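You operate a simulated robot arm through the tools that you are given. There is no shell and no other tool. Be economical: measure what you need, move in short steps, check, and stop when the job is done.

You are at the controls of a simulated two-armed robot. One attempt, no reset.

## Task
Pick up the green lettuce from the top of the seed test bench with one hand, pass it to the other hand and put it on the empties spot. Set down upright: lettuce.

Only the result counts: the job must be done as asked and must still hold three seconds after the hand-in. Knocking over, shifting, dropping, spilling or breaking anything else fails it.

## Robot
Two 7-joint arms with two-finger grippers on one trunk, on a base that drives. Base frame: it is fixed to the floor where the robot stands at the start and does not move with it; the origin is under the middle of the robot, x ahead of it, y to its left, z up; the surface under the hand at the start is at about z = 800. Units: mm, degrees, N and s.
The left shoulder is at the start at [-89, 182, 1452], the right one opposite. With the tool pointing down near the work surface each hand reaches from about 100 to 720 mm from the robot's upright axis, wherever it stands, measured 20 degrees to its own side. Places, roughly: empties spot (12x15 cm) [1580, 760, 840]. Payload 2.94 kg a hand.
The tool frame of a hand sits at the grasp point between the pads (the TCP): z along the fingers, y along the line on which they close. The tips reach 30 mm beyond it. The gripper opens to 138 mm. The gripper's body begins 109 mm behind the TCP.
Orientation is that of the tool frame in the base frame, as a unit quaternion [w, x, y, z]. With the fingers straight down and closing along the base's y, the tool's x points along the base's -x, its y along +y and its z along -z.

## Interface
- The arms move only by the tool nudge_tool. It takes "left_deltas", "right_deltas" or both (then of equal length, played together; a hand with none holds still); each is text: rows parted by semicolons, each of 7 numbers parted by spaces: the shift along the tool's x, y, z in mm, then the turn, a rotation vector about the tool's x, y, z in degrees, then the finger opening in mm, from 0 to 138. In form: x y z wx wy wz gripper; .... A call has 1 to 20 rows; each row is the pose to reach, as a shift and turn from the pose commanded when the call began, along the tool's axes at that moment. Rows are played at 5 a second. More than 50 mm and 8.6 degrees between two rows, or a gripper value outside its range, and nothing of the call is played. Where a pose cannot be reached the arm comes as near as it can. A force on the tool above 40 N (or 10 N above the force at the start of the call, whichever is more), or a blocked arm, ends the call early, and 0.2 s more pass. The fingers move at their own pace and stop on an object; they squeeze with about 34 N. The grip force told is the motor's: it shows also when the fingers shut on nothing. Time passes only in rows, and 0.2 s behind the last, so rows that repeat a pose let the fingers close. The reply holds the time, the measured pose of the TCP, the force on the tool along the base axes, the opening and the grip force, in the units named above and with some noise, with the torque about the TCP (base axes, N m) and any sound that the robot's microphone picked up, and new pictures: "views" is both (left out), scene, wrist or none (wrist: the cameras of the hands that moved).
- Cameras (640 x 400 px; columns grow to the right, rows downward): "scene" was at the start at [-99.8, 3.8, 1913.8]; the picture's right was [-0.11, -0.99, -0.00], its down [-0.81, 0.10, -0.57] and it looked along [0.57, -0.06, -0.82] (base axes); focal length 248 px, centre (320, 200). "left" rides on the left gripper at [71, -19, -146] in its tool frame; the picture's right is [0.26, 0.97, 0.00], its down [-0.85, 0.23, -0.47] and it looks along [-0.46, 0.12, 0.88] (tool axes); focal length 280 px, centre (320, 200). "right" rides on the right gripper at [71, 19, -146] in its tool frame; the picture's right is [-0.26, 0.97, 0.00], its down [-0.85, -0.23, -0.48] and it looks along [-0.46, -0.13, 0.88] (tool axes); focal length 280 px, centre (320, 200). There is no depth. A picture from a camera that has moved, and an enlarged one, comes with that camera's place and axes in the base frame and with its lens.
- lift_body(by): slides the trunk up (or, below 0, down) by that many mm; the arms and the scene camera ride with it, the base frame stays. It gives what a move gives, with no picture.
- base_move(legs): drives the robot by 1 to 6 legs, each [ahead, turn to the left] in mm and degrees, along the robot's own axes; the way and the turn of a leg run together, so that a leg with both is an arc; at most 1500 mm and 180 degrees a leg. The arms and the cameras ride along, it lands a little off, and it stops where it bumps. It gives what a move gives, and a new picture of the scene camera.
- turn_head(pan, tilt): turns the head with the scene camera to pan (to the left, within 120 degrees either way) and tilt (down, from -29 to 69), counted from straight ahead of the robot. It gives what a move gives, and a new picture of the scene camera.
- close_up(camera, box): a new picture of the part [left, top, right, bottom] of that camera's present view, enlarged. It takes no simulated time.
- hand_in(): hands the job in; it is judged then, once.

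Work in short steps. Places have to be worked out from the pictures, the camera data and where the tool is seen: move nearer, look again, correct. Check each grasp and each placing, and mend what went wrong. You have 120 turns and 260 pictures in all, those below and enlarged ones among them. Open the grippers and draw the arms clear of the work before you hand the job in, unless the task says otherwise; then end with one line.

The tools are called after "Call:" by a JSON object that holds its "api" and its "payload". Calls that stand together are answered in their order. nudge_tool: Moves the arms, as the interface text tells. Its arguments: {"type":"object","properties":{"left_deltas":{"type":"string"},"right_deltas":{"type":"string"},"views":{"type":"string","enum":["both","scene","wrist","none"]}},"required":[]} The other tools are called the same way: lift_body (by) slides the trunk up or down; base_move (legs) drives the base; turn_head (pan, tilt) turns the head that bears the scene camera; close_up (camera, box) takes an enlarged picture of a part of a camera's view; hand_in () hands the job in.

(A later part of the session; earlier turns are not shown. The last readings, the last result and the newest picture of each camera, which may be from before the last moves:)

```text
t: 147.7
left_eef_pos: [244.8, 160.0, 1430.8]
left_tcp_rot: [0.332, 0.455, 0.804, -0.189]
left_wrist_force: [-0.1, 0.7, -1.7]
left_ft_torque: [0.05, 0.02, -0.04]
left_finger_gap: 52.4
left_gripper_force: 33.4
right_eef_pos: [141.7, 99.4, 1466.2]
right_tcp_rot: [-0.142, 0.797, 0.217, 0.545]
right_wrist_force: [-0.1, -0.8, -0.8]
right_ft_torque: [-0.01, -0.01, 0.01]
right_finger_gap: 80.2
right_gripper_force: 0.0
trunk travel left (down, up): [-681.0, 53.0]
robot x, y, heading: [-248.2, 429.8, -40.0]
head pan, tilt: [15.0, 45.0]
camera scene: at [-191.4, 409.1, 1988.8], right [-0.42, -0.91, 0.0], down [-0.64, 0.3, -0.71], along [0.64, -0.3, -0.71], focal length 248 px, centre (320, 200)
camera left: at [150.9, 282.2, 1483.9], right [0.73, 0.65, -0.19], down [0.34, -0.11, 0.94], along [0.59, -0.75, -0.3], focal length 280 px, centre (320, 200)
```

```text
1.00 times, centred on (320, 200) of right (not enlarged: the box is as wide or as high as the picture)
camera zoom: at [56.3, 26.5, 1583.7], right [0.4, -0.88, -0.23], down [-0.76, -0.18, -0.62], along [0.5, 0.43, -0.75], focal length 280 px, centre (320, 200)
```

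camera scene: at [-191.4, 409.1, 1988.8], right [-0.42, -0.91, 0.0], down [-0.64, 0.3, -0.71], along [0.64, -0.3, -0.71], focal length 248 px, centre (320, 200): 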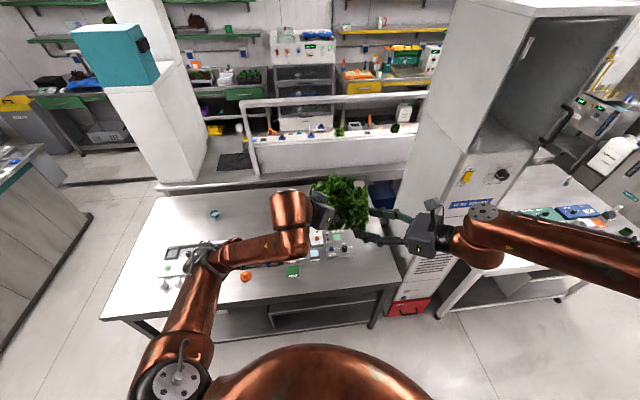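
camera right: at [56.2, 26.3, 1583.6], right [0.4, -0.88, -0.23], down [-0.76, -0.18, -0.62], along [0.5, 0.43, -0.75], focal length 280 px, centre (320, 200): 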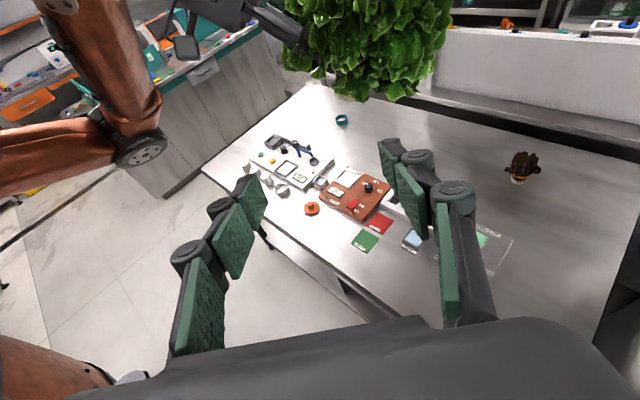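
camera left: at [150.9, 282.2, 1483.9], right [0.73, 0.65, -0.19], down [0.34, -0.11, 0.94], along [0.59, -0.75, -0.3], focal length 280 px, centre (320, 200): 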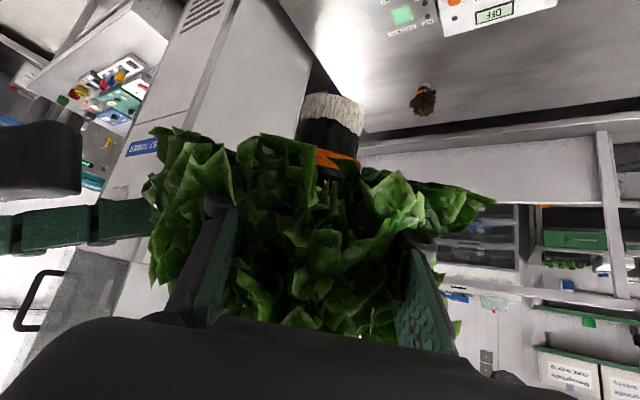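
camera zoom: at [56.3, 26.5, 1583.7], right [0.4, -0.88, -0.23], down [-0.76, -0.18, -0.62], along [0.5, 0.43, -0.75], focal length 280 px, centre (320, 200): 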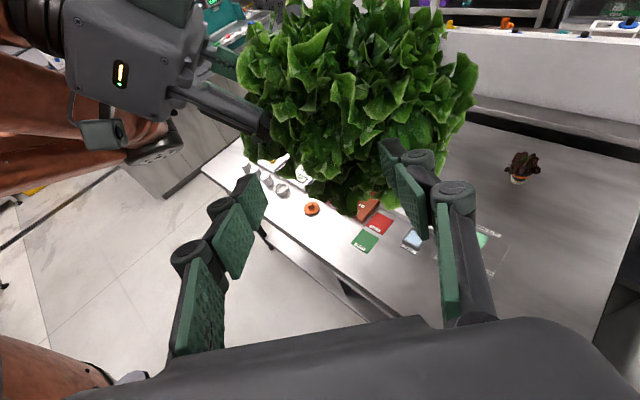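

Exactly in place. Now I feed the lettuce into the right gripper by moving the left hand along the right hand's axis; first ~70%.

Call:
{"api": "nudge_tool", "payload": {"left_deltas": "-3 -14 -4 0 0 0 0;-7 -28 -8 0 0 0 0;-10 -42 -12 0 0 0 0;-13 -56 -17 0 0 0 0;-16 -70 -21 0 0 0 0;-20 -84 -25 0 0 0 0;-20 -84 -25 0 0 0 0", "views": "both"}}

Call:
{"api": "close_up", "payload": {"camera": "right", "box": [0, 0, 640, 400]}}

```text
t: 149.3
left_eef_pos: [172.5, 122.7, 1462.1]
left_tcp_rot: [0.332, 0.455, 0.805, -0.187]
left_wrist_force: [11.2, 30.8, -1.6]
left_ft_torque: [-0.22, 0.27, 0.76]
left_finger_gap: 52.9
left_gripper_force: 34.3
right_eef_pos: [142.5, 93.7, 1464.9]
right_tcp_rot: [-0.14, 0.798, 0.214, 0.546]
right_wrist_force: [-10.3, -30.6, -0.7]
right_ft_torque: [0.15, -0.19, -1.37]
right_finger_gap: 106.4
right_gripper_force: 17.6
trunk travel left (down, up): [-681.0, 53.0]
robot x, y, heading: [-249.8, 430.9, -40.1]
head pan, tilt: [15.0, 45.0]
camera scene: at [-192.0, 408.6, 1988.8], right [-0.42, -0.91, 0.0], down [-0.64, 0.3, -0.71], along [0.64, -0.3, -0.71], focal length 248 px, centre (320, 200)
camera left: at [77.0, 242.9, 1516.2], right [0.73, 0.66, -0.18], down [0.33, -0.11, 0.94], along [0.6, -0.75, -0.3], focal length 280 px, centre (320, 200)
```

scene: 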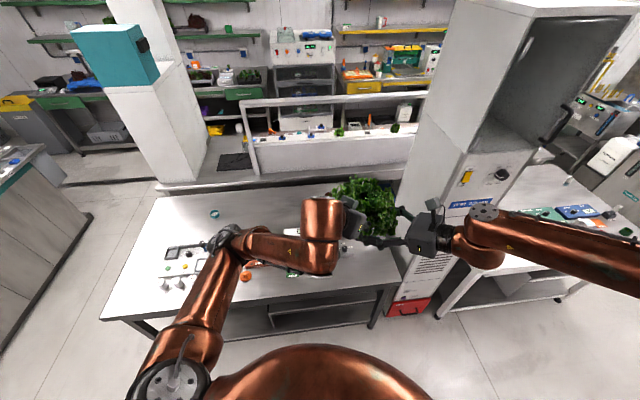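
left: 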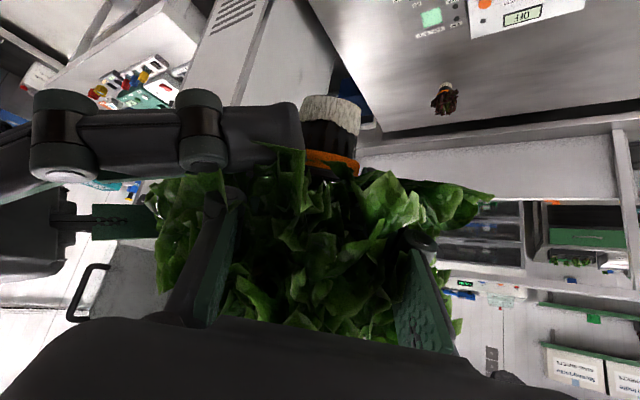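

```text
1.00 times, centred on (320, 200) of right (not enlarged: the box is as wide or as high as the picture)
camera zoom: at [55.8, 23.2, 1583.2], right [0.4, -0.89, -0.23], down [-0.76, -0.18, -0.62], along [0.51, 0.42, -0.75], focal length 280 px, centre (320, 200)
```

zoom: 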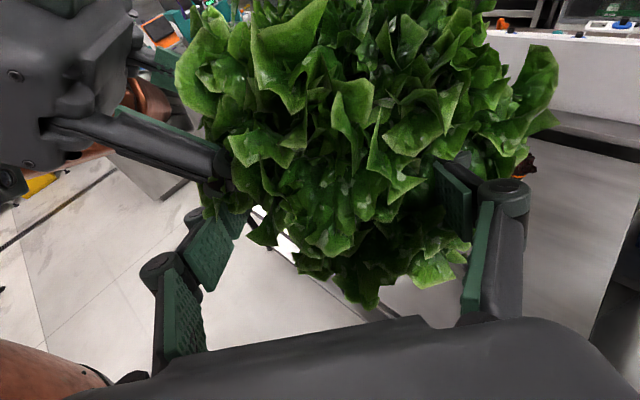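

The 80 mm opening was too narrow: the foliage core spread the fingers. I back the lettuce out 45 mm, open the right gripper to 132, and feed it in fully.

Call:
{"api": "nudge_tool", "payload": {"left_deltas": "4 16 5 0 0 0 0;9 38 11 0 0 0 0;11 46 13 0 0 0 0;11 46 13 0 0 0 0;11 46 13 0 0 0 0;7 30 9 0 0 0 0;4 15 4 0 0 0 0;0 0 0 0 0 0 0;-3 -12 -3 0 0 0 0;-6 -24 -7 0 0 0 0;-8 -35 -10 0 0 0 0;-8 -35 -10 0 0 0 0", "right_deltas": "0 0 0 0 0 0 80;0 0 0 0 0 0 100;0 0 0 0 0 0 132;0 0 0 0 0 0 132;0 0 0 0 0 0 132;0 0 0 0 0 0 132;0 0 0 0 0 0 132;0 0 0 0 0 0 132;0 0 0 0 0 0 132;0 0 0 0 0 0 132;0 0 0 0 0 0 132;0 0 0 0 0 0 132", "views": "wrist"}}

```text
t: 151.9
left_eef_pos: [139.8, 104.5, 1475.1]
left_tcp_rot: [0.331, 0.455, 0.805, -0.189]
left_wrist_force: [0.1, 0.1, -2.1]
left_ft_torque: [0.06, 0.01, -0.03]
left_finger_gap: 52.9
left_gripper_force: 34.2
right_eef_pos: [141.9, 97.5, 1465.2]
right_tcp_rot: [-0.142, 0.797, 0.217, 0.545]
right_wrist_force: [-0.2, 0.2, -0.5]
right_ft_torque: [0.0, -0.01, 0.0]
right_finger_gap: 132.3
right_gripper_force: 0.2
trunk travel left (down, up): [-681.0, 53.0]
robot x, y, heading: [-248.1, 426.8, -40.1]
head pan, tilt: [15.0, 45.0]
camera right: at [55.9, 26.1, 1583.6], right [0.4, -0.88, -0.23], down [-0.76, -0.18, -0.62], along [0.51, 0.43, -0.75], focal length 280 px, centre (320, 200)
camera left: at [45.8, 225.3, 1529.4], right [0.73, 0.65, -0.19], down [0.34, -0.11, 0.94], along [0.59, -0.75, -0.3], focal length 280 px, centre (320, 200)
```

right: 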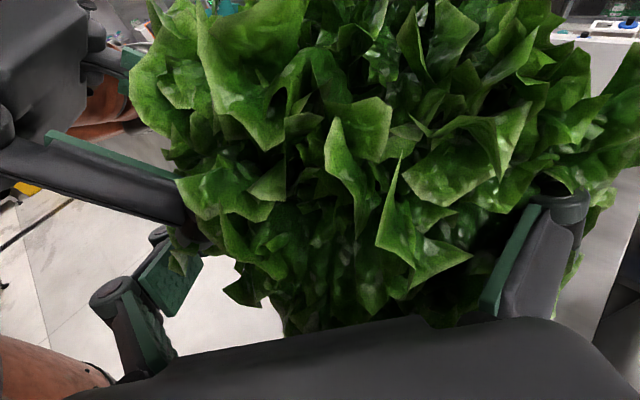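
left: 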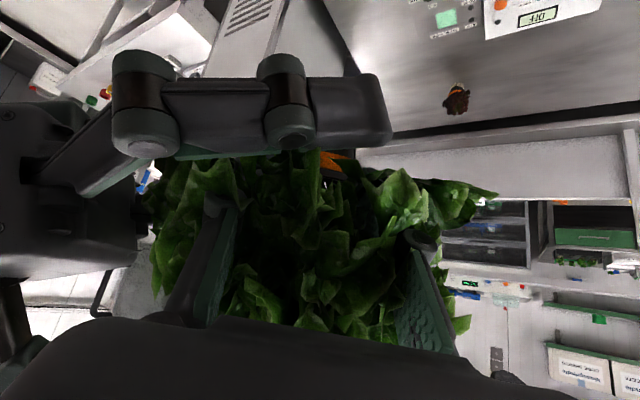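

In place with no contact force. I close the right fingers on the ring.

Call:
{"api": "nudge_tool", "payload": {"right_deltas": "0 0 0 0 0 0 110;0 0 0 0 0 0 90;0 0 0 0 0 0 70;0 0 0 0 0 0 50;0 0 0 0 0 0 30;0 0 0 0 0 0 0;0 0 0 0 0 0 0;0 0 0 0 0 0 0;0 0 0 0 0 0 0", "views": "wrist"}}

```text
t: 153.6
left_eef_pos: [142.2, 106.8, 1476.0]
left_tcp_rot: [0.331, 0.454, 0.806, -0.187]
left_wrist_force: [-2.8, 9.5, 6.0]
left_ft_torque: [0.68, 0.98, 1.56]
left_finger_gap: 52.9
left_gripper_force: 34.2
right_eef_pos: [144.8, 86.5, 1465.8]
right_tcp_rot: [-0.133, 0.798, 0.208, 0.549]
right_wrist_force: [3.7, -9.5, -8.6]
right_ft_torque: [-0.73, -0.91, -1.61]
right_finger_gap: 90.2
right_gripper_force: 32.4
trunk travel left (down, up): [-681.0, 53.0]
robot x, y, heading: [-251.8, 424.8, -40.4]
head pan, tilt: [15.0, 45.0]
stopped in row 8 (right hand): the force on the tool passed its limit at 42 N (the readings are from after the stop); the commanded pose is now the measured one
camera right: at [56.4, 17.9, 1583.6], right [0.38, -0.9, -0.23], down [-0.76, -0.17, -0.62], along [0.52, 0.41, -0.75], focal length 280 px, centre (320, 200)
```

right: 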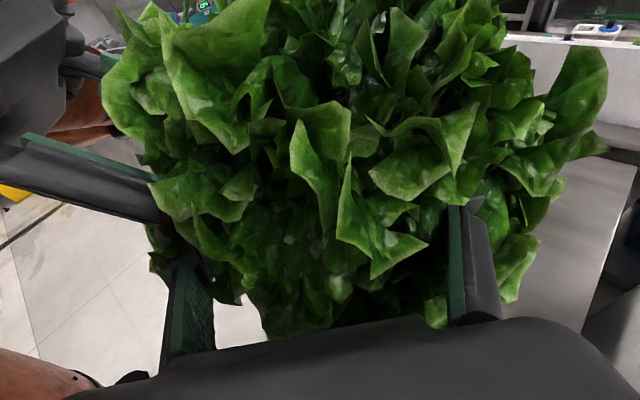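

The closing right finger met the left finger (too high by ~10 mm). I reopen, and level the right hand's pitch to ~12° so it can pass under the left finger.

Call:
{"api": "nudge_tool", "payload": {"right_deltas": "0 0 0 0 0 0 132;0 -4 1 0 0 0 132;1 -8 2 0 0 0 132;1 -11 3 0 0 0 132;1 -11 3 0 4.5 0 132;1 -11 3 0 9 0 132;1 -11 3 0 9 0 132", "views": "none"}}

```text
t: 155.2
left_eef_pos: [141.2, 107.0, 1474.3]
left_tcp_rot: [0.332, 0.455, 0.805, -0.188]
left_wrist_force: [0.1, 0.0, -0.7]
left_ft_torque: [0.03, 0.0, 0.02]
left_finger_gap: 52.7
left_gripper_force: 33.3
right_eef_pos: [141.8, 102.2, 1466.7]
right_tcp_rot: [-0.152, 0.752, 0.2, 0.609]
right_wrist_force: [-0.5, 0.5, -0.5]
right_ft_torque: [0.0, -0.03, -0.04]
right_finger_gap: 132.0
right_gripper_force: 0.0
trunk travel left (down, up): [-681.0, 53.0]
robot x, y, heading: [-249.9, 428.6, -40.0]
head pan, tilt: [15.0, 45.0]
```

Good. Small left correction (+6 mm up), then close the right fingers again.

Call:
{"api": "nudge_tool", "payload": {"left_deltas": "-5 -2 -4 0 0 0 0;-5 -2 -4 0 0 0 0;-5 -2 -4 0 0 0 0;-5 -2 -4 0 0 0 0;-5 -2 -4 0 0 0 0;-5 -2 -4 0 0 0 0;-5 -2 -4 0 0 0 0;-5 -2 -4 0 0 0 0;-5 -2 -4 0 0 0 0;-5 -2 -4 0 0 0 0", "right_deltas": "0 0 0 0 0 0 132;0 0 0 0 0 0 110;0 0 0 0 0 0 90;0 0 0 0 0 0 75;0 0 0 0 0 0 60;0 0 0 0 0 0 45;0 0 0 0 0 0 30;0 0 0 0 0 0 0;0 0 0 0 0 0 0;0 0 0 0 0 0 0", "views": "wrist"}}

```text
t: 157.4
left_eef_pos: [139.9, 105.0, 1481.4]
left_tcp_rot: [0.331, 0.457, 0.804, -0.187]
left_wrist_force: [-7.2, 34.8, 4.5]
left_ft_torque: [0.02, 0.43, 0.52]
left_finger_gap: 52.4
left_gripper_force: 34.1
right_eef_pos: [144.3, 97.1, 1466.8]
right_tcp_rot: [-0.146, 0.754, 0.196, 0.61]
right_wrist_force: [8.3, -35.3, -6.5]
right_ft_torque: [0.45, -0.34, -0.35]
right_finger_gap: 55.2
right_gripper_force: 20.1
trunk travel left (down, up): [-681.0, 53.0]
robot x, y, heading: [-247.7, 430.1, -40.0]
head pan, tilt: [15.0, 45.0]
camera right: at [39.8, 19.3, 1565.9], right [0.41, -0.88, -0.24], down [-0.67, -0.12, -0.73], along [0.62, 0.46, -0.64], focal length 280 px, centre (320, 200)
camera left: at [44.9, 225.1, 1535.2], right [0.73, 0.66, -0.18], down [0.34, -0.11, 0.94], along [0.59, -0.74, -0.3], focal length 280 px, centre (320, 200)
```

right: 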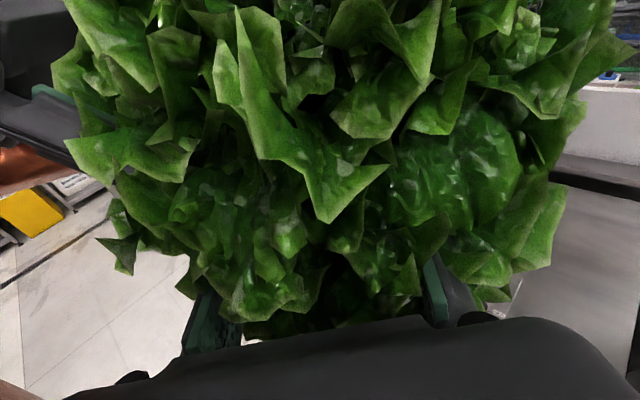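
left: 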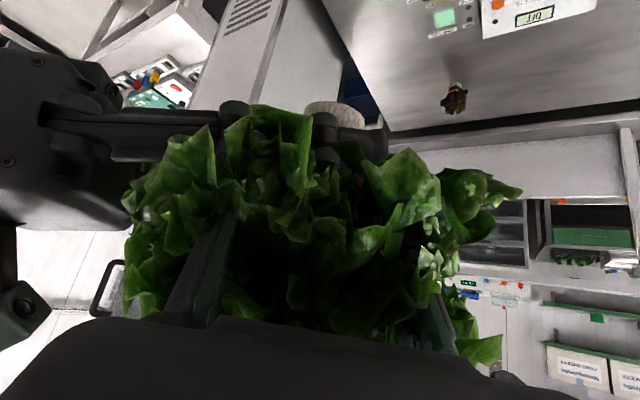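

Right has closed to 55 mm but with a sideways load: the lettuce is off-centre by several mm. I ease the left hand toward it to centre while the right keeps squeezing.

Call:
{"api": "nudge_tool", "payload": {"left_deltas": "-2 0 2 0 0 0 0;-4 0 4 0 0 0 0;-6 0 6 0 0 0 0;-6 0 6 0 0 0 0;-6 0 6 0 0 0 0", "right_deltas": "0 0 0 0 0 0 0;0 0 0 0 0 0 0;0 0 0 0 0 0 0;0 0 0 0 0 0 0;0 0 0 0 0 0 0", "views": "none"}}

```text
t: 158.3
left_eef_pos: [143.8, 97.6, 1479.6]
left_tcp_rot: [0.33, 0.457, 0.805, -0.184]
left_wrist_force: [0.0, 1.4, -1.0]
left_ft_torque: [-0.16, -0.13, -0.25]
left_finger_gap: 53.8
left_gripper_force: 34.2
right_eef_pos: [145.2, 93.9, 1468.3]
right_tcp_rot: [-0.145, 0.753, 0.196, 0.611]
right_wrist_force: [-0.3, -2.7, -1.3]
right_ft_torque: [0.2, 0.18, 0.27]
right_finger_gap: 50.7
right_gripper_force: 34.6
trunk travel left (down, up): [-681.0, 53.0]
robot x, y, heading: [-255.2, 430.7, -40.0]
head pan, tilt: [15.0, 45.0]
stopped in row 4 (left hand): the force on the tool passed its limit at 45 N (the readings are from after the stop); the commanded pose is now the measured one
```

Both hands now hold it, balanced: right 50.7 mm at 34.6 N. I open the left fingers to 80.

Call:
{"api": "nudge_tool", "payload": {"left_deltas": "0 0 0 0 0 0 60;0 0 0 0 0 0 70;0 0 0 0 0 0 80;0 0 0 0 0 0 80", "right_deltas": "0 0 0 0 0 0 0;0 0 0 0 0 0 0;0 0 0 0 0 0 0;0 0 0 0 0 0 0", "views": "wrist"}}

```text
t: 159.3
left_eef_pos: [144.7, 98.1, 1480.0]
left_tcp_rot: [0.33, 0.457, 0.805, -0.185]
left_wrist_force: [0.1, 0.1, -0.6]
left_ft_torque: [-0.04, 0.0, 0.01]
left_finger_gap: 80.1
left_gripper_force: 0.1
right_eef_pos: [145.3, 94.1, 1467.8]
right_tcp_rot: [-0.145, 0.753, 0.196, 0.612]
right_wrist_force: [-0.3, -0.6, -1.4]
right_ft_torque: [-0.04, -0.04, 0.02]
right_finger_gap: 50.5
right_gripper_force: 34.0
trunk travel left (down, up): [-681.0, 53.0]
robot x, y, heading: [-248.1, 426.2, -40.1]
head pan, tilt: [15.0, 45.0]
camera right: at [40.3, 18.1, 1567.3], right [0.41, -0.88, -0.24], down [-0.67, -0.12, -0.73], along [0.62, 0.46, -0.64], focal length 280 px, centre (320, 200)
camera left: at [49.3, 217.6, 1534.9], right [0.73, 0.66, -0.18], down [0.34, -0.12, 0.93], along [0.59, -0.74, -0.31], focal length 280 px, centre (320, 200)
```

right: 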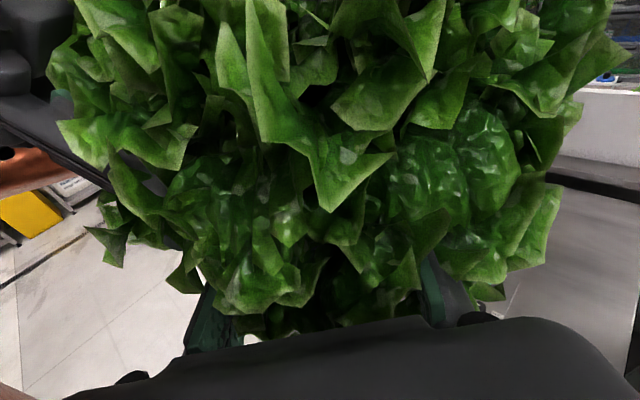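
left: 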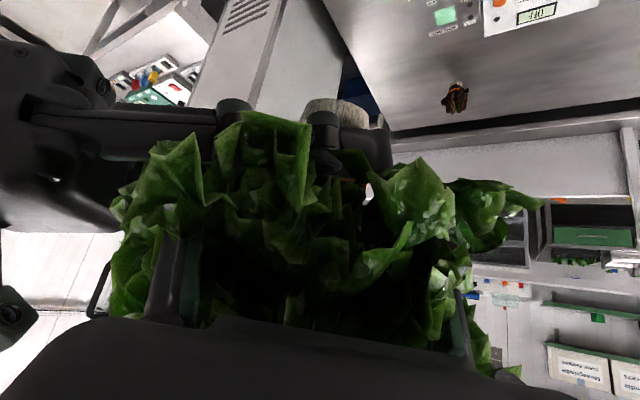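

Right carries it alone. I withdraw the left hand backward along its axis.

Call:
{"api": "nudge_tool", "payload": {"left_deltas": "0 0 -8 0 0 0 90;0 0 -20 0 0 0 90;0 0 -35 0 0 0 90;0 0 -50 0 0 0 90;0 0 -70 0 0 0 90;0 0 -90 0 0 0 90;0 0 -115 0 0 0 90;0 0 -140 0 0 0 90;0 0 -170 0 0 0 90;0 0 -200 0 0 0 90;0 0 -200 0 0 0 90", "views": "both"}}

```text
t: 161.7
left_eef_pos: [73.3, 218.6, 1622.4]
left_tcp_rot: [0.329, 0.456, 0.806, -0.186]
left_wrist_force: [0.7, 0.0, -0.1]
left_ft_torque: [0.0, 0.05, -0.03]
left_finger_gap: 89.9
left_gripper_force: 0.1
left hand out of reach, approached as far as the arm can: row 9
right_eef_pos: [147.1, 95.1, 1468.4]
right_tcp_rot: [-0.146, 0.753, 0.197, 0.611]
right_wrist_force: [0.5, 0.0, -2.0]
right_ft_torque: [0.02, 0.01, 0.05]
right_finger_gap: 50.4
right_gripper_force: 33.6
trunk travel left (down, up): [-681.0, 53.0]
robot x, y, heading: [-246.7, 427.0, -39.8]
head pan, tilt: [15.0, 45.0]
camera scene: at [-188.6, 408.6, 1988.6], right [-0.42, -0.91, 0.0], down [-0.64, 0.3, -0.71], along [0.64, -0.3, -0.71], focal length 248 px, centre (320, 200)
camera left: at [-21.6, 338.4, 1678.0], right [0.73, 0.66, -0.18], down [0.34, -0.12, 0.93], along [0.59, -0.74, -0.31], focal length 280 px, centre (320, 200)
```

scene: 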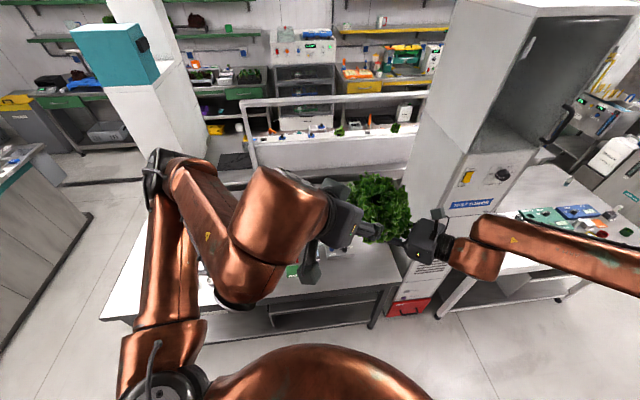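
left: 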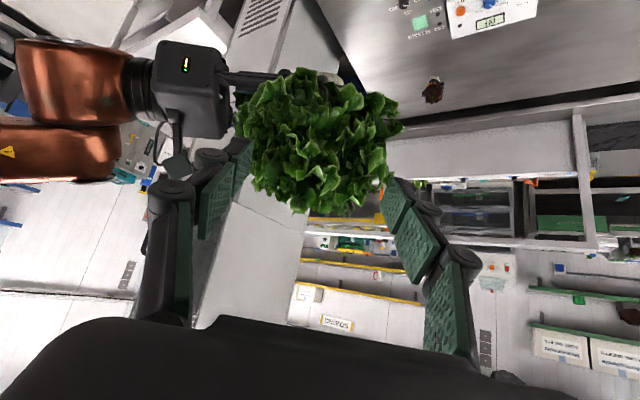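

Handover done; the right hand holds the lettuce securely. Now I drive round the bench's left end toward the empties spot side, to look at it.

Call:
{"api": "base_move", "payload": {"legs": [[0, 109], [1255, 0], [0, -69], [1250, 0], [0, -90]]}}

```text
t: 185.4
left_eef_pos: [1505.7, 1205.3, 1624.2]
left_tcp_rot: [0.219, 0.758, 0.532, -0.308]
left_wrist_force: [0.3, 0.3, 0.5]
left_ft_torque: [-0.01, -0.02, -0.03]
left_finger_gap: 90.1
left_gripper_force: 0.1
right_eef_pos: [1455.8, 1069.7, 1468.7]
right_tcp_rot: [0.132, 0.764, -0.147, 0.614]
right_wrist_force: [-0.6, 0.2, -2.3]
right_ft_torque: [-0.01, -0.03, 0.0]
right_finger_gap: 50.2
right_gripper_force: 33.6
trunk travel left (down, up): [-681.0, 53.0]
robot x, y, heading: [1467.7, 1585.0, -91.0]
head pan, tilt: [15.0, 45.0]
camera scene: at [1484.8, 1528.6, 1988.8], right [-0.97, -0.24, 0.0], down [-0.17, 0.69, -0.71], along [0.17, -0.69, -0.71], focal length 248 px, centre (320, 200)
```

scene: 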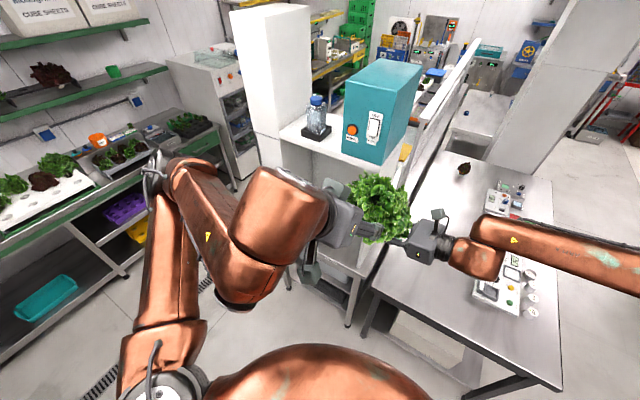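

Call:
{"api": "close_up", "payload": {"camera": "scene", "box": [250, 90, 450, 340]}}

Call:
{"api": "close_up", "payload": {"camera": "left", "box": [0, 0, 640, 400]}}

Call:
{"api": "close_up", "payload": {"camera": "right", "box": [0, 0, 640, 400]}}

```text
1.60 times, centred on (350, 215) of scene
camera zoom: at [1484.8, 1528.6, 1988.8], right [-0.97, -0.24, 0.0], down [-0.17, 0.69, -0.71], along [0.17, -0.69, -0.71], focal length 397 px, centre (272, 176)
```

zoom: 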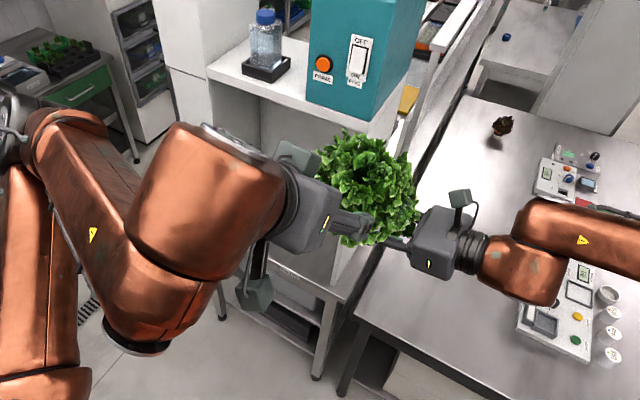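

```text
1.00 times, centred on (320, 200) of left (not enlarged: the box is as wide or as high as the picture)
camera zoom: at [1538.9, 1354.7, 1678.4], right [0.97, -0.15, -0.18], down [0.12, -0.33, 0.94], along [-0.2, -0.93, -0.31], focal length 280 px, centre (320, 200)
```

zoom: 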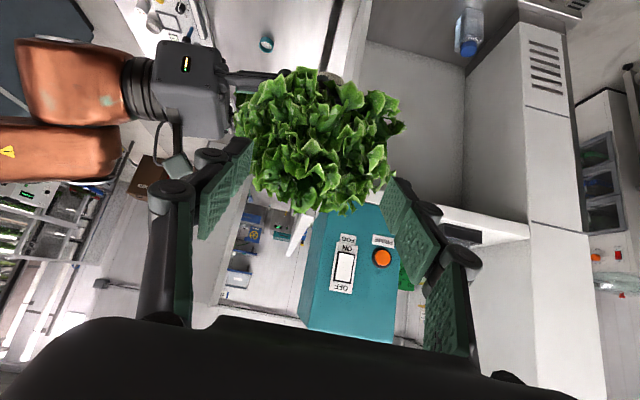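

```text
1.00 times, centred on (320, 200) of right (not enlarged: the box is as wide or as high as the picture)
camera zoom: at [1332.0, 1101.8, 1567.5], right [-0.42, -0.87, -0.23], down [-0.51, 0.45, -0.73], along [0.75, -0.19, -0.64], focal length 280 px, centre (320, 200)
```

zoom: 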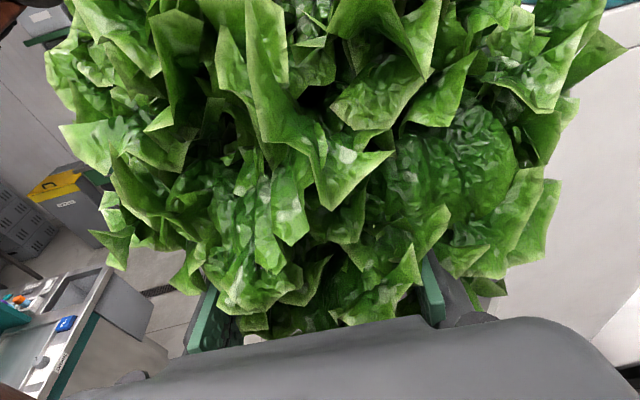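

The box is open on this (+y) side: a niche, with the spot on its floor. I swing the left hand out of the way and turn the right hand to point more forward (so it can enter the niche straight).

Call:
{"api": "nudge_tool", "payload": {"left_deltas": "13 29 -4 0 0 0 90;27 58 -8 0 0 0 90;40 86 -12 0 0 0 90;54 115 -16 0 0 0 90;67 144 -21 0 0 0 90;80 172 -25 0 0 0 90;94 201 -29 0 0 0 90;107 230 -33 0 0 0 90;107 230 -33 0 0 0 90", "right_deltas": "-4 9 -17 -6.7 -0.2 1.5 0;-8 19 -35 -13.4 -0.3 2.9 0;-12 28 -52 -20.1 -0.5 4.4 0;-16 37 -70 -26.9 -0.6 5.8 0;-20 46 -87 -33.6 -0.8 7.3 0;-24 56 -104 -40.3 -0.9 8.7 0;-28 65 -122 -47 -1.1 10.2 0;-32 74 -139 -53.7 -1.2 11.6 0;-32 74 -139 -53.7 -1.2 11.6 0", "views": "scene"}}

```text
t: 187.4
left_eef_pos: [1687.9, 1201.3, 1639.5]
left_tcp_rot: [0.217, 0.758, 0.533, -0.307]
left_wrist_force: [0.3, 0.9, -0.4]
left_ft_torque: [0.0, 0.03, -0.04]
left_finger_gap: 90.1
left_gripper_force: 0.3
left hand out of reach, approached as far as the arm can: row 1, 2, 3, 4, 5, 6, 7, 8, 9
right_eef_pos: [1298.2, 1056.0, 1468.7]
right_tcp_rot: [0.4, 0.611, -0.481, 0.485]
right_wrist_force: [1.0, 0.8, -1.4]
right_ft_torque: [0.01, -0.02, -0.05]
right_finger_gap: 50.4
right_gripper_force: 34.1
trunk travel left (down, up): [-681.0, 53.0]
robot x, y, heading: [1465.3, 1584.3, -91.0]
head pan, tilt: [15.0, 45.0]
camera scene: at [1488.3, 1528.1, 1988.7], right [-0.97, -0.24, 0.0], down [-0.17, 0.69, -0.71], along [0.17, -0.69, -0.71], focal length 248 px, centre (320, 200)
```

scene: 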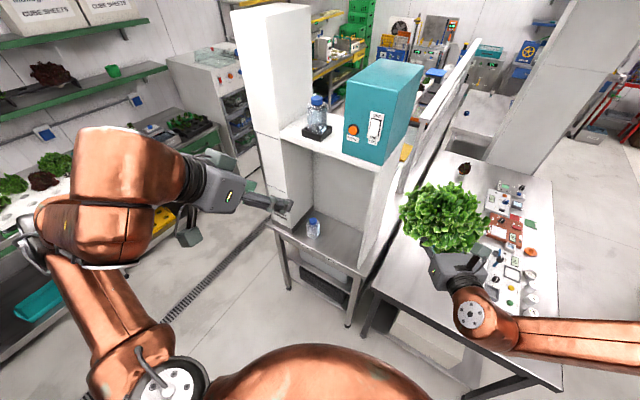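

Excellent view: the niche is open with its floor visible. I zoom in on the niche floor.

Call:
{"api": "close_up", "payload": {"camera": "scene", "box": [250, 110, 410, 330]}}

```text
1.82 times, centred on (330, 220) of scene
camera zoom: at [1488.3, 1528.1, 1988.7], right [-0.97, -0.24, 0.0], down [-0.17, 0.69, -0.71], along [0.17, -0.69, -0.71], focal length 451 px, centre (302, 164)
```

zoom: 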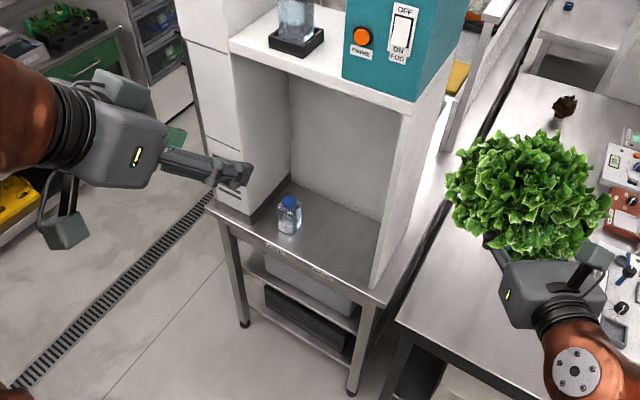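

I can see the labelled edge; the empties spot is just inside at ≈ (1580, 760), bottle 160 mm to its left, wall 150 mm to its right. I drive to a staging pose facing in (heading −108°), 250 mm short.

Call:
{"api": "base_move", "payload": {"legs": [[0, 76.6], [522, 0], [0, -93.6]]}}

Call:
{"api": "nudge_tool", "payload": {"left_deltas": "0 0 -25 0 0 0 60;0 0 -50 0 0 0 60;0 0 -75 0 0 0 40;0 0 -100 0 0 0 40", "views": "none"}}

Call:
{"api": "lift_body", "payload": {"by": -480}}

Call:
{"api": "turn_head", "payload": {"pan": -10, "tilt": 35}}

```text
t: 197.7
left_eef_pos: [2061.2, 1024.3, 1640.3]
left_tcp_rot: [0.169, 0.831, 0.41, -0.337]
left_wrist_force: [0.6, -0.2, -0.5]
left_ft_torque: [0.02, 0.01, -0.03]
left_finger_gap: 90.0
left_gripper_force: 0.0
right_eef_pos: [1646.0, 1003.7, 1467.0]
right_tcp_rot: [-0.469, -0.53, 0.569, -0.418]
right_wrist_force: [0.3, -0.1, -2.3]
right_ft_torque: [0.02, -0.03, 0.02]
right_finger_gap: 50.5
right_gripper_force: 34.1
trunk travel left (down, up): [-681.0, 53.0]
robot x, y, heading: [1971.0, 1456.4, -108.6]
head pan, tilt: [15.0, 45.0]
camera scene: at [1967.7, 1397.3, 1988.8], right [-1.0, 0.06, 0.0], down [0.04, 0.71, -0.71], along [-0.04, -0.71, -0.71], focal length 248 px, centre (320, 200)
```

scene: 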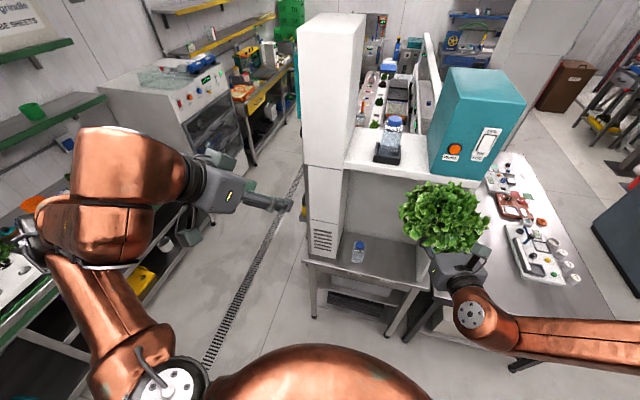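

```text
t: 198.7
left_eef_pos: [2102.3, 1083.0, 1711.4]
left_tcp_rot: [0.169, 0.83, 0.411, -0.337]
left_wrist_force: [-0.2, -1.2, 0.2]
left_ft_torque: [-0.03, 0.03, 0.01]
left_finger_gap: 39.9
left_gripper_force: 0.1
right_eef_pos: [1646.8, 1006.7, 1468.0]
right_tcp_rot: [-0.469, -0.53, 0.569, -0.418]
right_wrist_force: [0.4, 0.7, -2.3]
right_ft_torque: [0.0, 0.01, -0.04]
right_finger_gap: 50.3
right_gripper_force: 34.2
trunk travel left (down, up): [-681.0, 53.0]
robot x, y, heading: [1969.3, 1460.4, -108.4]
head pan, tilt: [15.0, 45.0]
```

```text
refused: -480 is not a number from -400 to 400
```

```text
t: 199.6
left_eef_pos: [2103.2, 1081.5, 1711.7]
left_tcp_rot: [0.169, 0.83, 0.411, -0.337]
left_wrist_force: [0.6, -0.7, -1.3]
left_ft_torque: [0.02, 0.0, -0.04]
left_finger_gap: 40.0
left_gripper_force: 0.1
right_eef_pos: [1644.8, 1003.6, 1467.2]
right_tcp_rot: [-0.469, -0.53, 0.57, -0.418]
right_wrist_force: [0.5, -0.6, -2.4]
right_ft_torque: [0.03, -0.02, 0.01]
right_finger_gap: 50.1
right_gripper_force: 34.2
trunk travel left (down, up): [-681.0, 53.0]
robot x, y, heading: [1966.9, 1456.5, -108.3]
head pan, tilt: [-10.0, 35.0]
camera scene: at [1930.4, 1400.6, 2003.5], right [-0.88, 0.48, 0.0], down [0.27, 0.51, -0.82], along [-0.39, -0.72, -0.57], focal length 248 px, centre (320, 200)
```

scene: 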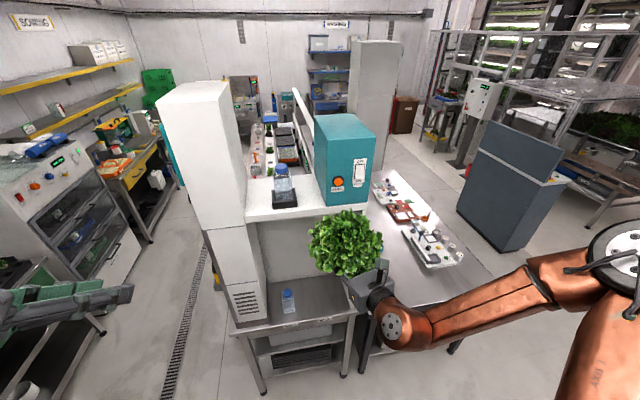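

Lower the trunk in two steps to bring the lettuce's base to ~100 mm above the niche floor.

Call:
{"api": "lift_body", "payload": {"by": -400}}

Call:
{"api": "lift_body", "payload": {"by": -110}}

Call:
{"api": "turn_head", "payload": {"pan": 0, "tilt": 40}}

```text
t: 203.4
left_eef_pos: [2103.5, 1082.2, 1311.5]
left_tcp_rot: [0.169, 0.83, 0.411, -0.337]
left_wrist_force: [-0.3, -0.5, -1.0]
left_ft_torque: [-0.02, 0.01, 0.0]
left_finger_gap: 40.1
left_gripper_force: 0.0
right_eef_pos: [1636.3, 970.4, 1001.3]
right_tcp_rot: [-0.425, -0.549, 0.603, -0.394]
right_wrist_force: [-0.5, 0.1, -1.3]
right_ft_torque: [0.0, -0.04, 0.03]
right_finger_gap: 50.6
right_gripper_force: 34.4
trunk travel left (down, up): [-281.0, 453.0]
robot x, y, heading: [1968.2, 1455.8, -108.6]
head pan, tilt: [-10.0, 35.0]
```

```text
t: 204.8
left_eef_pos: [2104.0, 1081.7, 1201.7]
left_tcp_rot: [0.17, 0.83, 0.411, -0.338]
left_wrist_force: [1.0, -0.2, 1.1]
left_ft_torque: [-0.01, 0.0, 0.01]
left_finger_gap: 39.8
left_gripper_force: 0.0
right_eef_pos: [1627.0, 947.6, 834.9]
right_tcp_rot: [-0.385, -0.563, 0.63, -0.371]
right_wrist_force: [-0.5, -0.5, -1.6]
right_ft_torque: [0.02, -0.02, 0.01]
right_finger_gap: 50.6
right_gripper_force: 34.0
trunk travel left (down, up): [-171.0, 563.0]
robot x, y, heading: [1968.6, 1456.6, -108.3]
head pan, tilt: [-10.0, 35.0]
```

```text
t: 205.6
left_eef_pos: [2101.2, 1081.7, 1201.0]
left_tcp_rot: [0.169, 0.831, 0.41, -0.337]
left_wrist_force: [0.3, -0.4, 0.0]
left_ft_torque: [-0.02, 0.01, -0.02]
left_finger_gap: 39.8
left_gripper_force: 0.2
right_eef_pos: [1626.9, 947.4, 833.1]
right_tcp_rot: [-0.384, -0.564, 0.63, -0.372]
right_wrist_force: [1.0, -0.1, -1.6]
right_ft_torque: [0.01, -0.02, 0.04]
right_finger_gap: 50.2
right_gripper_force: 33.5
trunk travel left (down, up): [-171.0, 563.0]
robot x, y, heading: [1968.8, 1456.2, -108.3]
head pan, tilt: [0.0, 40.0]
camera scene: at [1883.7, 1212.3, 1477.6], right [-0.95, 0.32, 0.0], down [0.2, 0.61, -0.77], along [-0.24, -0.73, -0.64], focal length 248 px, centre (320, 200)
```

scene: 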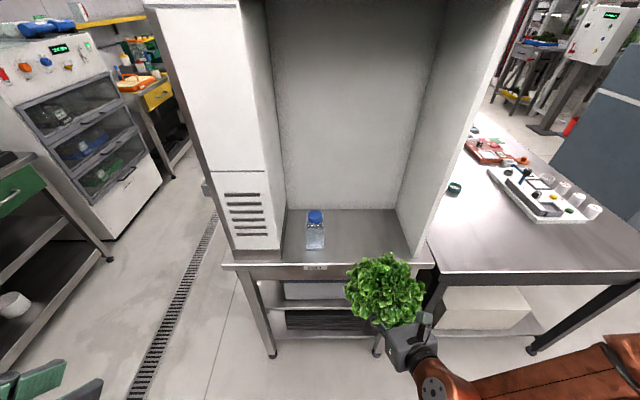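

The lowered trunk also shifts forward and the right hand sagged a little (pitch 25°). I raise the trunk 90 mm again and re-level the hand.

Call:
{"api": "lift_body", "payload": {"by": 90}}

Call:
{"api": "nudge_tool", "payload": {"right_deltas": "0 0 0 0 2 0 0;0 0 0 0 4 0 0;0 0 0 0 6 0 0;0 0 0 0 8 0 0;0 0 0 0 8 0 0", "views": "scene"}}

```text
t: 206.8
left_eef_pos: [2102.7, 1080.5, 1290.3]
left_tcp_rot: [0.168, 0.83, 0.409, -0.339]
left_wrist_force: [-0.9, -0.2, -0.4]
left_ft_torque: [0.0, 0.01, -0.02]
left_finger_gap: 40.1
left_gripper_force: 0.1
right_eef_pos: [1624.7, 945.4, 921.7]
right_tcp_rot: [-0.384, -0.564, 0.63, -0.371]
right_wrist_force: [0.3, -0.3, -2.3]
right_ft_torque: [0.04, -0.03, 0.0]
right_finger_gap: 50.6
right_gripper_force: 33.9
trunk travel left (down, up): [-261.0, 473.0]
robot x, y, heading: [1967.8, 1457.4, -108.1]
head pan, tilt: [0.0, 40.0]
```

```text
t: 208.0
left_eef_pos: [2103.1, 1081.6, 1292.3]
left_tcp_rot: [0.169, 0.83, 0.411, -0.337]
left_wrist_force: [1.0, 0.0, 0.1]
left_ft_torque: [-0.01, -0.03, -0.02]
left_finger_gap: 39.9
left_gripper_force: 0.1
right_eef_pos: [1627.1, 947.0, 924.4]
right_tcp_rot: [-0.428, -0.536, 0.602, -0.409]
right_wrist_force: [-0.1, 0.0, -2.2]
right_ft_torque: [0.0, -0.01, -0.02]
right_finger_gap: 50.5
right_gripper_force: 34.3
trunk travel left (down, up): [-261.0, 473.0]
robot x, y, heading: [1966.4, 1456.1, -108.5]
head pan, tilt: [0.0, 40.0]
camera scene: at [1907.3, 1282.7, 1574.0], right [-0.95, 0.32, 0.0], down [0.2, 0.61, -0.77], along [-0.24, -0.73, -0.64], focal length 248 px, centre (320, 200)
```

scene: 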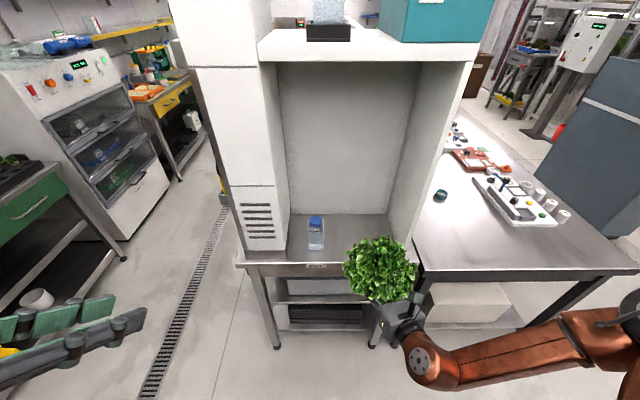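

Pitch is 17°, needs ~12° for upright. I finish levelling, shift 15 mm left, and then drive in 192 mm.

Call:
{"api": "nudge_tool", "payload": {"right_deltas": "0 0 0 0 2.6 -1.5 0;0 -7 0 0 5.2 -2.9 0;0 -15 0 0 5.2 -2.9 0;0 -15 0 0 5.2 -2.9 0", "views": "none"}}

Call:
{"api": "base_move", "payload": {"legs": [[110, 0]]}}

```text
t: 209.0
left_eef_pos: [2103.0, 1082.7, 1291.3]
left_tcp_rot: [0.169, 0.83, 0.411, -0.337]
left_wrist_force: [0.0, -0.5, -0.4]
left_ft_torque: [0.03, 0.0, 0.01]
left_finger_gap: 40.1
left_gripper_force: 0.1
right_eef_pos: [1629.8, 950.7, 935.5]
right_tcp_rot: [-0.465, -0.532, 0.569, -0.422]
right_wrist_force: [-0.3, -0.1, -1.5]
right_ft_torque: [0.01, -0.03, 0.0]
right_finger_gap: 50.6
right_gripper_force: 33.9
right hand out of reach, approached as far as the arm can: row 2, 3, 4
trunk travel left (down, up): [-261.0, 473.0]
robot x, y, heading: [1970.3, 1456.9, -108.6]
head pan, tilt: [0.0, 40.0]
```

```text
t: 210.2
left_eef_pos: [2067.7, 975.0, 1290.2]
left_tcp_rot: [0.168, 0.83, 0.411, -0.336]
left_wrist_force: [0.2, -0.6, -0.4]
left_ft_torque: [0.06, -0.04, -0.02]
left_finger_gap: 40.0
left_gripper_force: 0.1
right_eef_pos: [1593.9, 845.1, 935.5]
right_tcp_rot: [-0.463, -0.533, 0.568, -0.423]
right_wrist_force: [-0.5, -0.6, -2.1]
right_ft_torque: [0.01, -0.05, 0.04]
right_finger_gap: 50.4
right_gripper_force: 34.1
trunk travel left (down, up): [-261.0, 473.0]
robot x, y, heading: [1928.0, 1353.3, -108.5]
head pan, tilt: [0.0, 40.0]
camera scene: at [1871.5, 1175.3, 1573.7], right [-0.95, 0.32, 0.0], down [0.2, 0.61, -0.76], along [-0.24, -0.73, -0.64], focal length 248 px, centre (320, 200)
```

scene: 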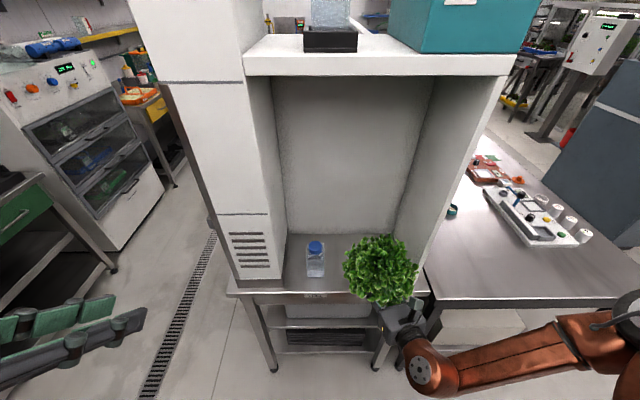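

Upright again (pitch 12.3°), TCP at (1594, 845, 935). I extend the right hand itself 86 mm to over the spot, which also frees the arm for lowering.

Call:
{"api": "nudge_tool", "payload": {"right_deltas": "3 1 14 0 0 0 0;6 3 28 0 0 0 0;9 4 42 0 0 0 0;12 5 56 0 0 0 0;15 7 70 0 0 0 0;18 8 84 0 0 0 0;18 8 84 0 0 0 0", "views": "scene"}}

```text
t: 211.8
left_eef_pos: [2068.3, 976.9, 1292.5]
left_tcp_rot: [0.169, 0.83, 0.411, -0.337]
left_wrist_force: [0.5, 0.1, -0.2]
left_ft_torque: [-0.02, -0.04, 0.0]
left_finger_gap: 39.9
left_gripper_force: 0.1
right_eef_pos: [1566.3, 773.7, 949.9]
right_tcp_rot: [-0.463, -0.533, 0.568, -0.422]
right_wrist_force: [0.2, 0.1, -2.0]
right_ft_torque: [0.03, 0.01, -0.03]
right_finger_gap: 50.8
right_gripper_force: 34.0
right hand out of reach, approached as far as the arm can: row 2, 3, 4, 5, 6, 7
trunk travel left (down, up): [-261.0, 473.0]
robot x, y, heading: [1932.9, 1354.2, -108.4]
head pan, tilt: [0.0, 40.0]
camera scene: at [1872.2, 1177.7, 1574.0], right [-0.95, 0.32, 0.0], down [0.2, 0.61, -0.77], along [-0.24, -0.73, -0.64], focal length 248 px, centre (320, 200)
```

scene: 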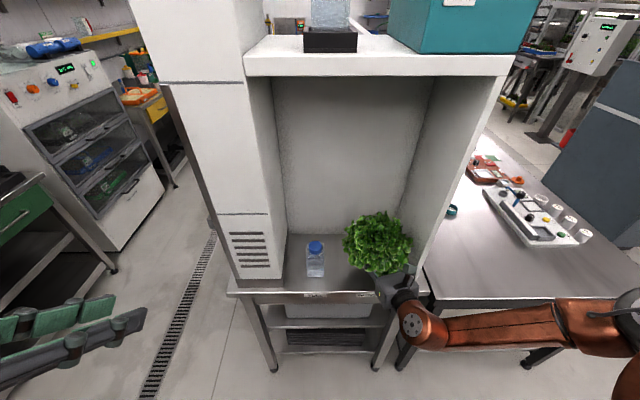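

Still a bit limited; position (1566, 774, 950). I lower the trunk 45 mm and look at how the hand follows.

Call:
{"api": "lift_body", "payload": {"by": -45}}

```text
t: 212.7
left_eef_pos: [2069.2, 977.9, 1247.7]
left_tcp_rot: [0.17, 0.83, 0.41, -0.338]
left_wrist_force: [-0.9, -0.2, -0.3]
left_ft_torque: [0.01, 0.04, 0.01]
left_finger_gap: 39.9
left_gripper_force: 0.1
right_eef_pos: [1566.2, 773.6, 907.2]
right_tcp_rot: [-0.464, -0.532, 0.568, -0.422]
right_wrist_force: [0.6, 0.7, -1.7]
right_ft_torque: [0.04, -0.01, -0.05]
right_finger_gap: 50.4
right_gripper_force: 34.1
trunk travel left (down, up): [-216.0, 518.0]
robot x, y, heading: [1935.0, 1355.9, -108.4]
head pan, tilt: [0.0, 40.0]
```

It followed exactly, still upright; TCP (1566, 774, 907). I correct 18 mm sideways and 9 mm inward by a tiny base move.

Call:
{"api": "base_move", "payload": {"legs": [[5, 1.5]]}}

Call:
{"api": "lift_body", "payload": {"by": -24}}

Call:
{"api": "close_up", "payload": {"camera": "scene", "box": [230, 180, 470, 330]}}

```text
t: 213.4
left_eef_pos: [2075.8, 975.6, 1246.4]
left_tcp_rot: [0.172, 0.825, 0.421, -0.335]
left_wrist_force: [-0.6, 0.0, 0.8]
left_ft_torque: [0.01, 0.02, -0.04]
left_finger_gap: 40.1
left_gripper_force: 0.0
right_eef_pos: [1580.8, 758.3, 904.8]
right_tcp_rot: [-0.459, -0.54, 0.562, -0.428]
right_wrist_force: [0.0, -0.4, -1.3]
right_ft_torque: [0.01, -0.01, 0.0]
right_finger_gap: 50.5
right_gripper_force: 34.4
trunk travel left (down, up): [-216.0, 518.0]
robot x, y, heading: [1930.6, 1351.0, -107.0]
head pan, tilt: [0.0, 40.0]
camera scene: at [1865.6, 1137.3, 1526.4], right [-0.96, 0.29, 0.0], down [0.19, 0.62, -0.77], along [-0.22, -0.73, -0.64], focal length 248 px, centre (320, 200)
```

scene: 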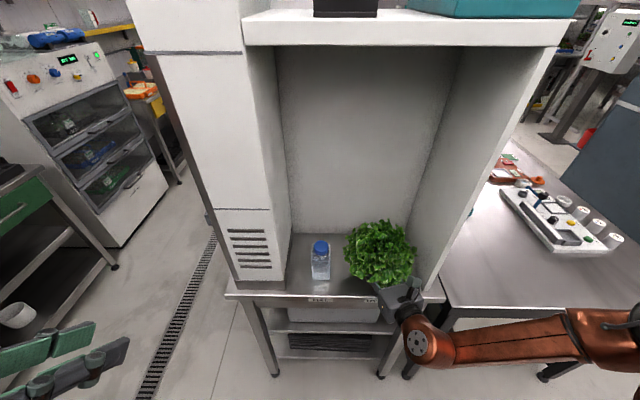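

```text
t: 214.1
left_eef_pos: [2076.5, 976.7, 1222.5]
left_tcp_rot: [0.173, 0.825, 0.421, -0.336]
left_wrist_force: [-0.6, 0.3, 0.7]
left_ft_torque: [-0.01, -0.02, 0.01]
left_finger_gap: 40.0
left_gripper_force: 0.0
right_eef_pos: [1581.4, 758.5, 883.8]
right_tcp_rot: [-0.459, -0.54, 0.559, -0.43]
right_wrist_force: [5.3, -3.7, 19.4]
right_ft_torque: [-0.4, 0.15, 0.15]
right_finger_gap: 50.9
right_gripper_force: 33.7
trunk travel left (down, up): [-192.0, 542.0]
robot x, y, heading: [1929.5, 1348.9, -106.6]
head pan, tilt: [0.0, 40.0]
```

```text
2.67 times, centred on (350, 255) of scene
camera zoom: at [1860.8, 1120.1, 1501.1], right [-0.96, 0.29, 0.0], down [0.19, 0.61, -0.77], along [-0.22, -0.73, -0.64], focal length 661 px, centre (240, 53)
```

zoom: 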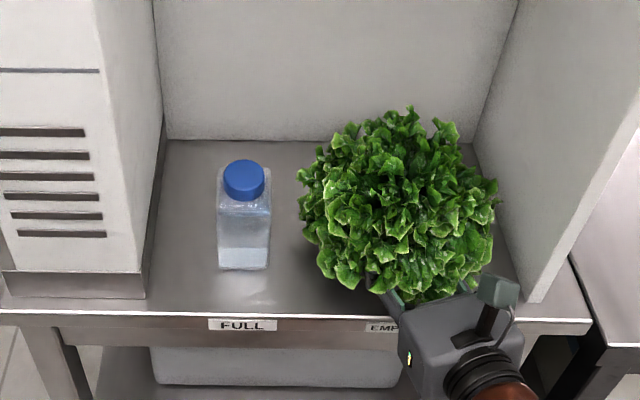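

The plug's base touches the floor (19 N up) right behind the "EMPTIES" label, upright. I ease 1 mm of pressure and open the right fingers.

Call:
{"api": "nudge_tool", "payload": {"right_deltas": "0 0 0 0 0 0 50;0 0 0 0 0 0 60;0 0 0 0 0 0 80;0 0 0 0 0 0 100;0 0 0 0 0 0 116;0 0 0 0 0 0 116", "views": "both"}}

```text
t: 215.5
left_eef_pos: [2076.6, 975.8, 1222.7]
left_tcp_rot: [0.172, 0.825, 0.421, -0.335]
left_wrist_force: [-0.2, 0.6, 0.0]
left_ft_torque: [0.0, 0.01, 0.01]
left_finger_gap: 40.2
left_gripper_force: 0.0
right_eef_pos: [1580.0, 759.8, 881.8]
right_tcp_rot: [-0.457, -0.541, 0.561, -0.428]
right_wrist_force: [0.3, 0.6, 0.1]
right_ft_torque: [0.02, -0.01, 0.03]
right_finger_gap: 116.0
right_gripper_force: 0.1
trunk travel left (down, up): [-192.0, 542.0]
robot x, y, heading: [1930.0, 1349.4, -106.9]
head pan, tilt: [0.0, 40.0]
camera scene: at [1859.5, 1118.6, 1500.6], right [-0.96, 0.29, 0.0], down [0.19, 0.62, -0.77], along [-0.22, -0.73, -0.64], focal length 248 px, centre (320, 200)
camera right: at [1568.4, 885.7, 980.7], right [-0.96, 0.1, -0.24], down [0.25, 0.63, -0.73], along [0.08, -0.77, -0.64], focal length 280 px, centre (320, 200)
```

scene: 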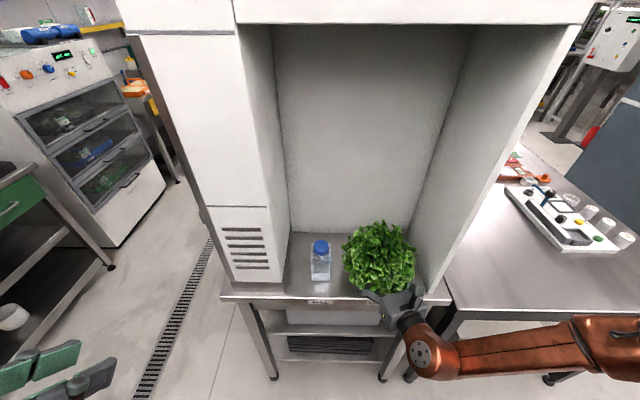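
right: 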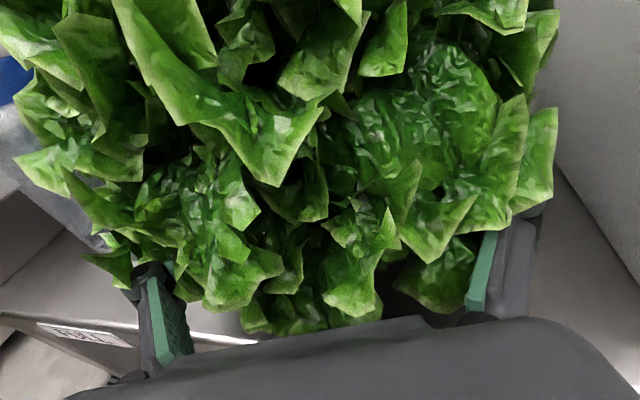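

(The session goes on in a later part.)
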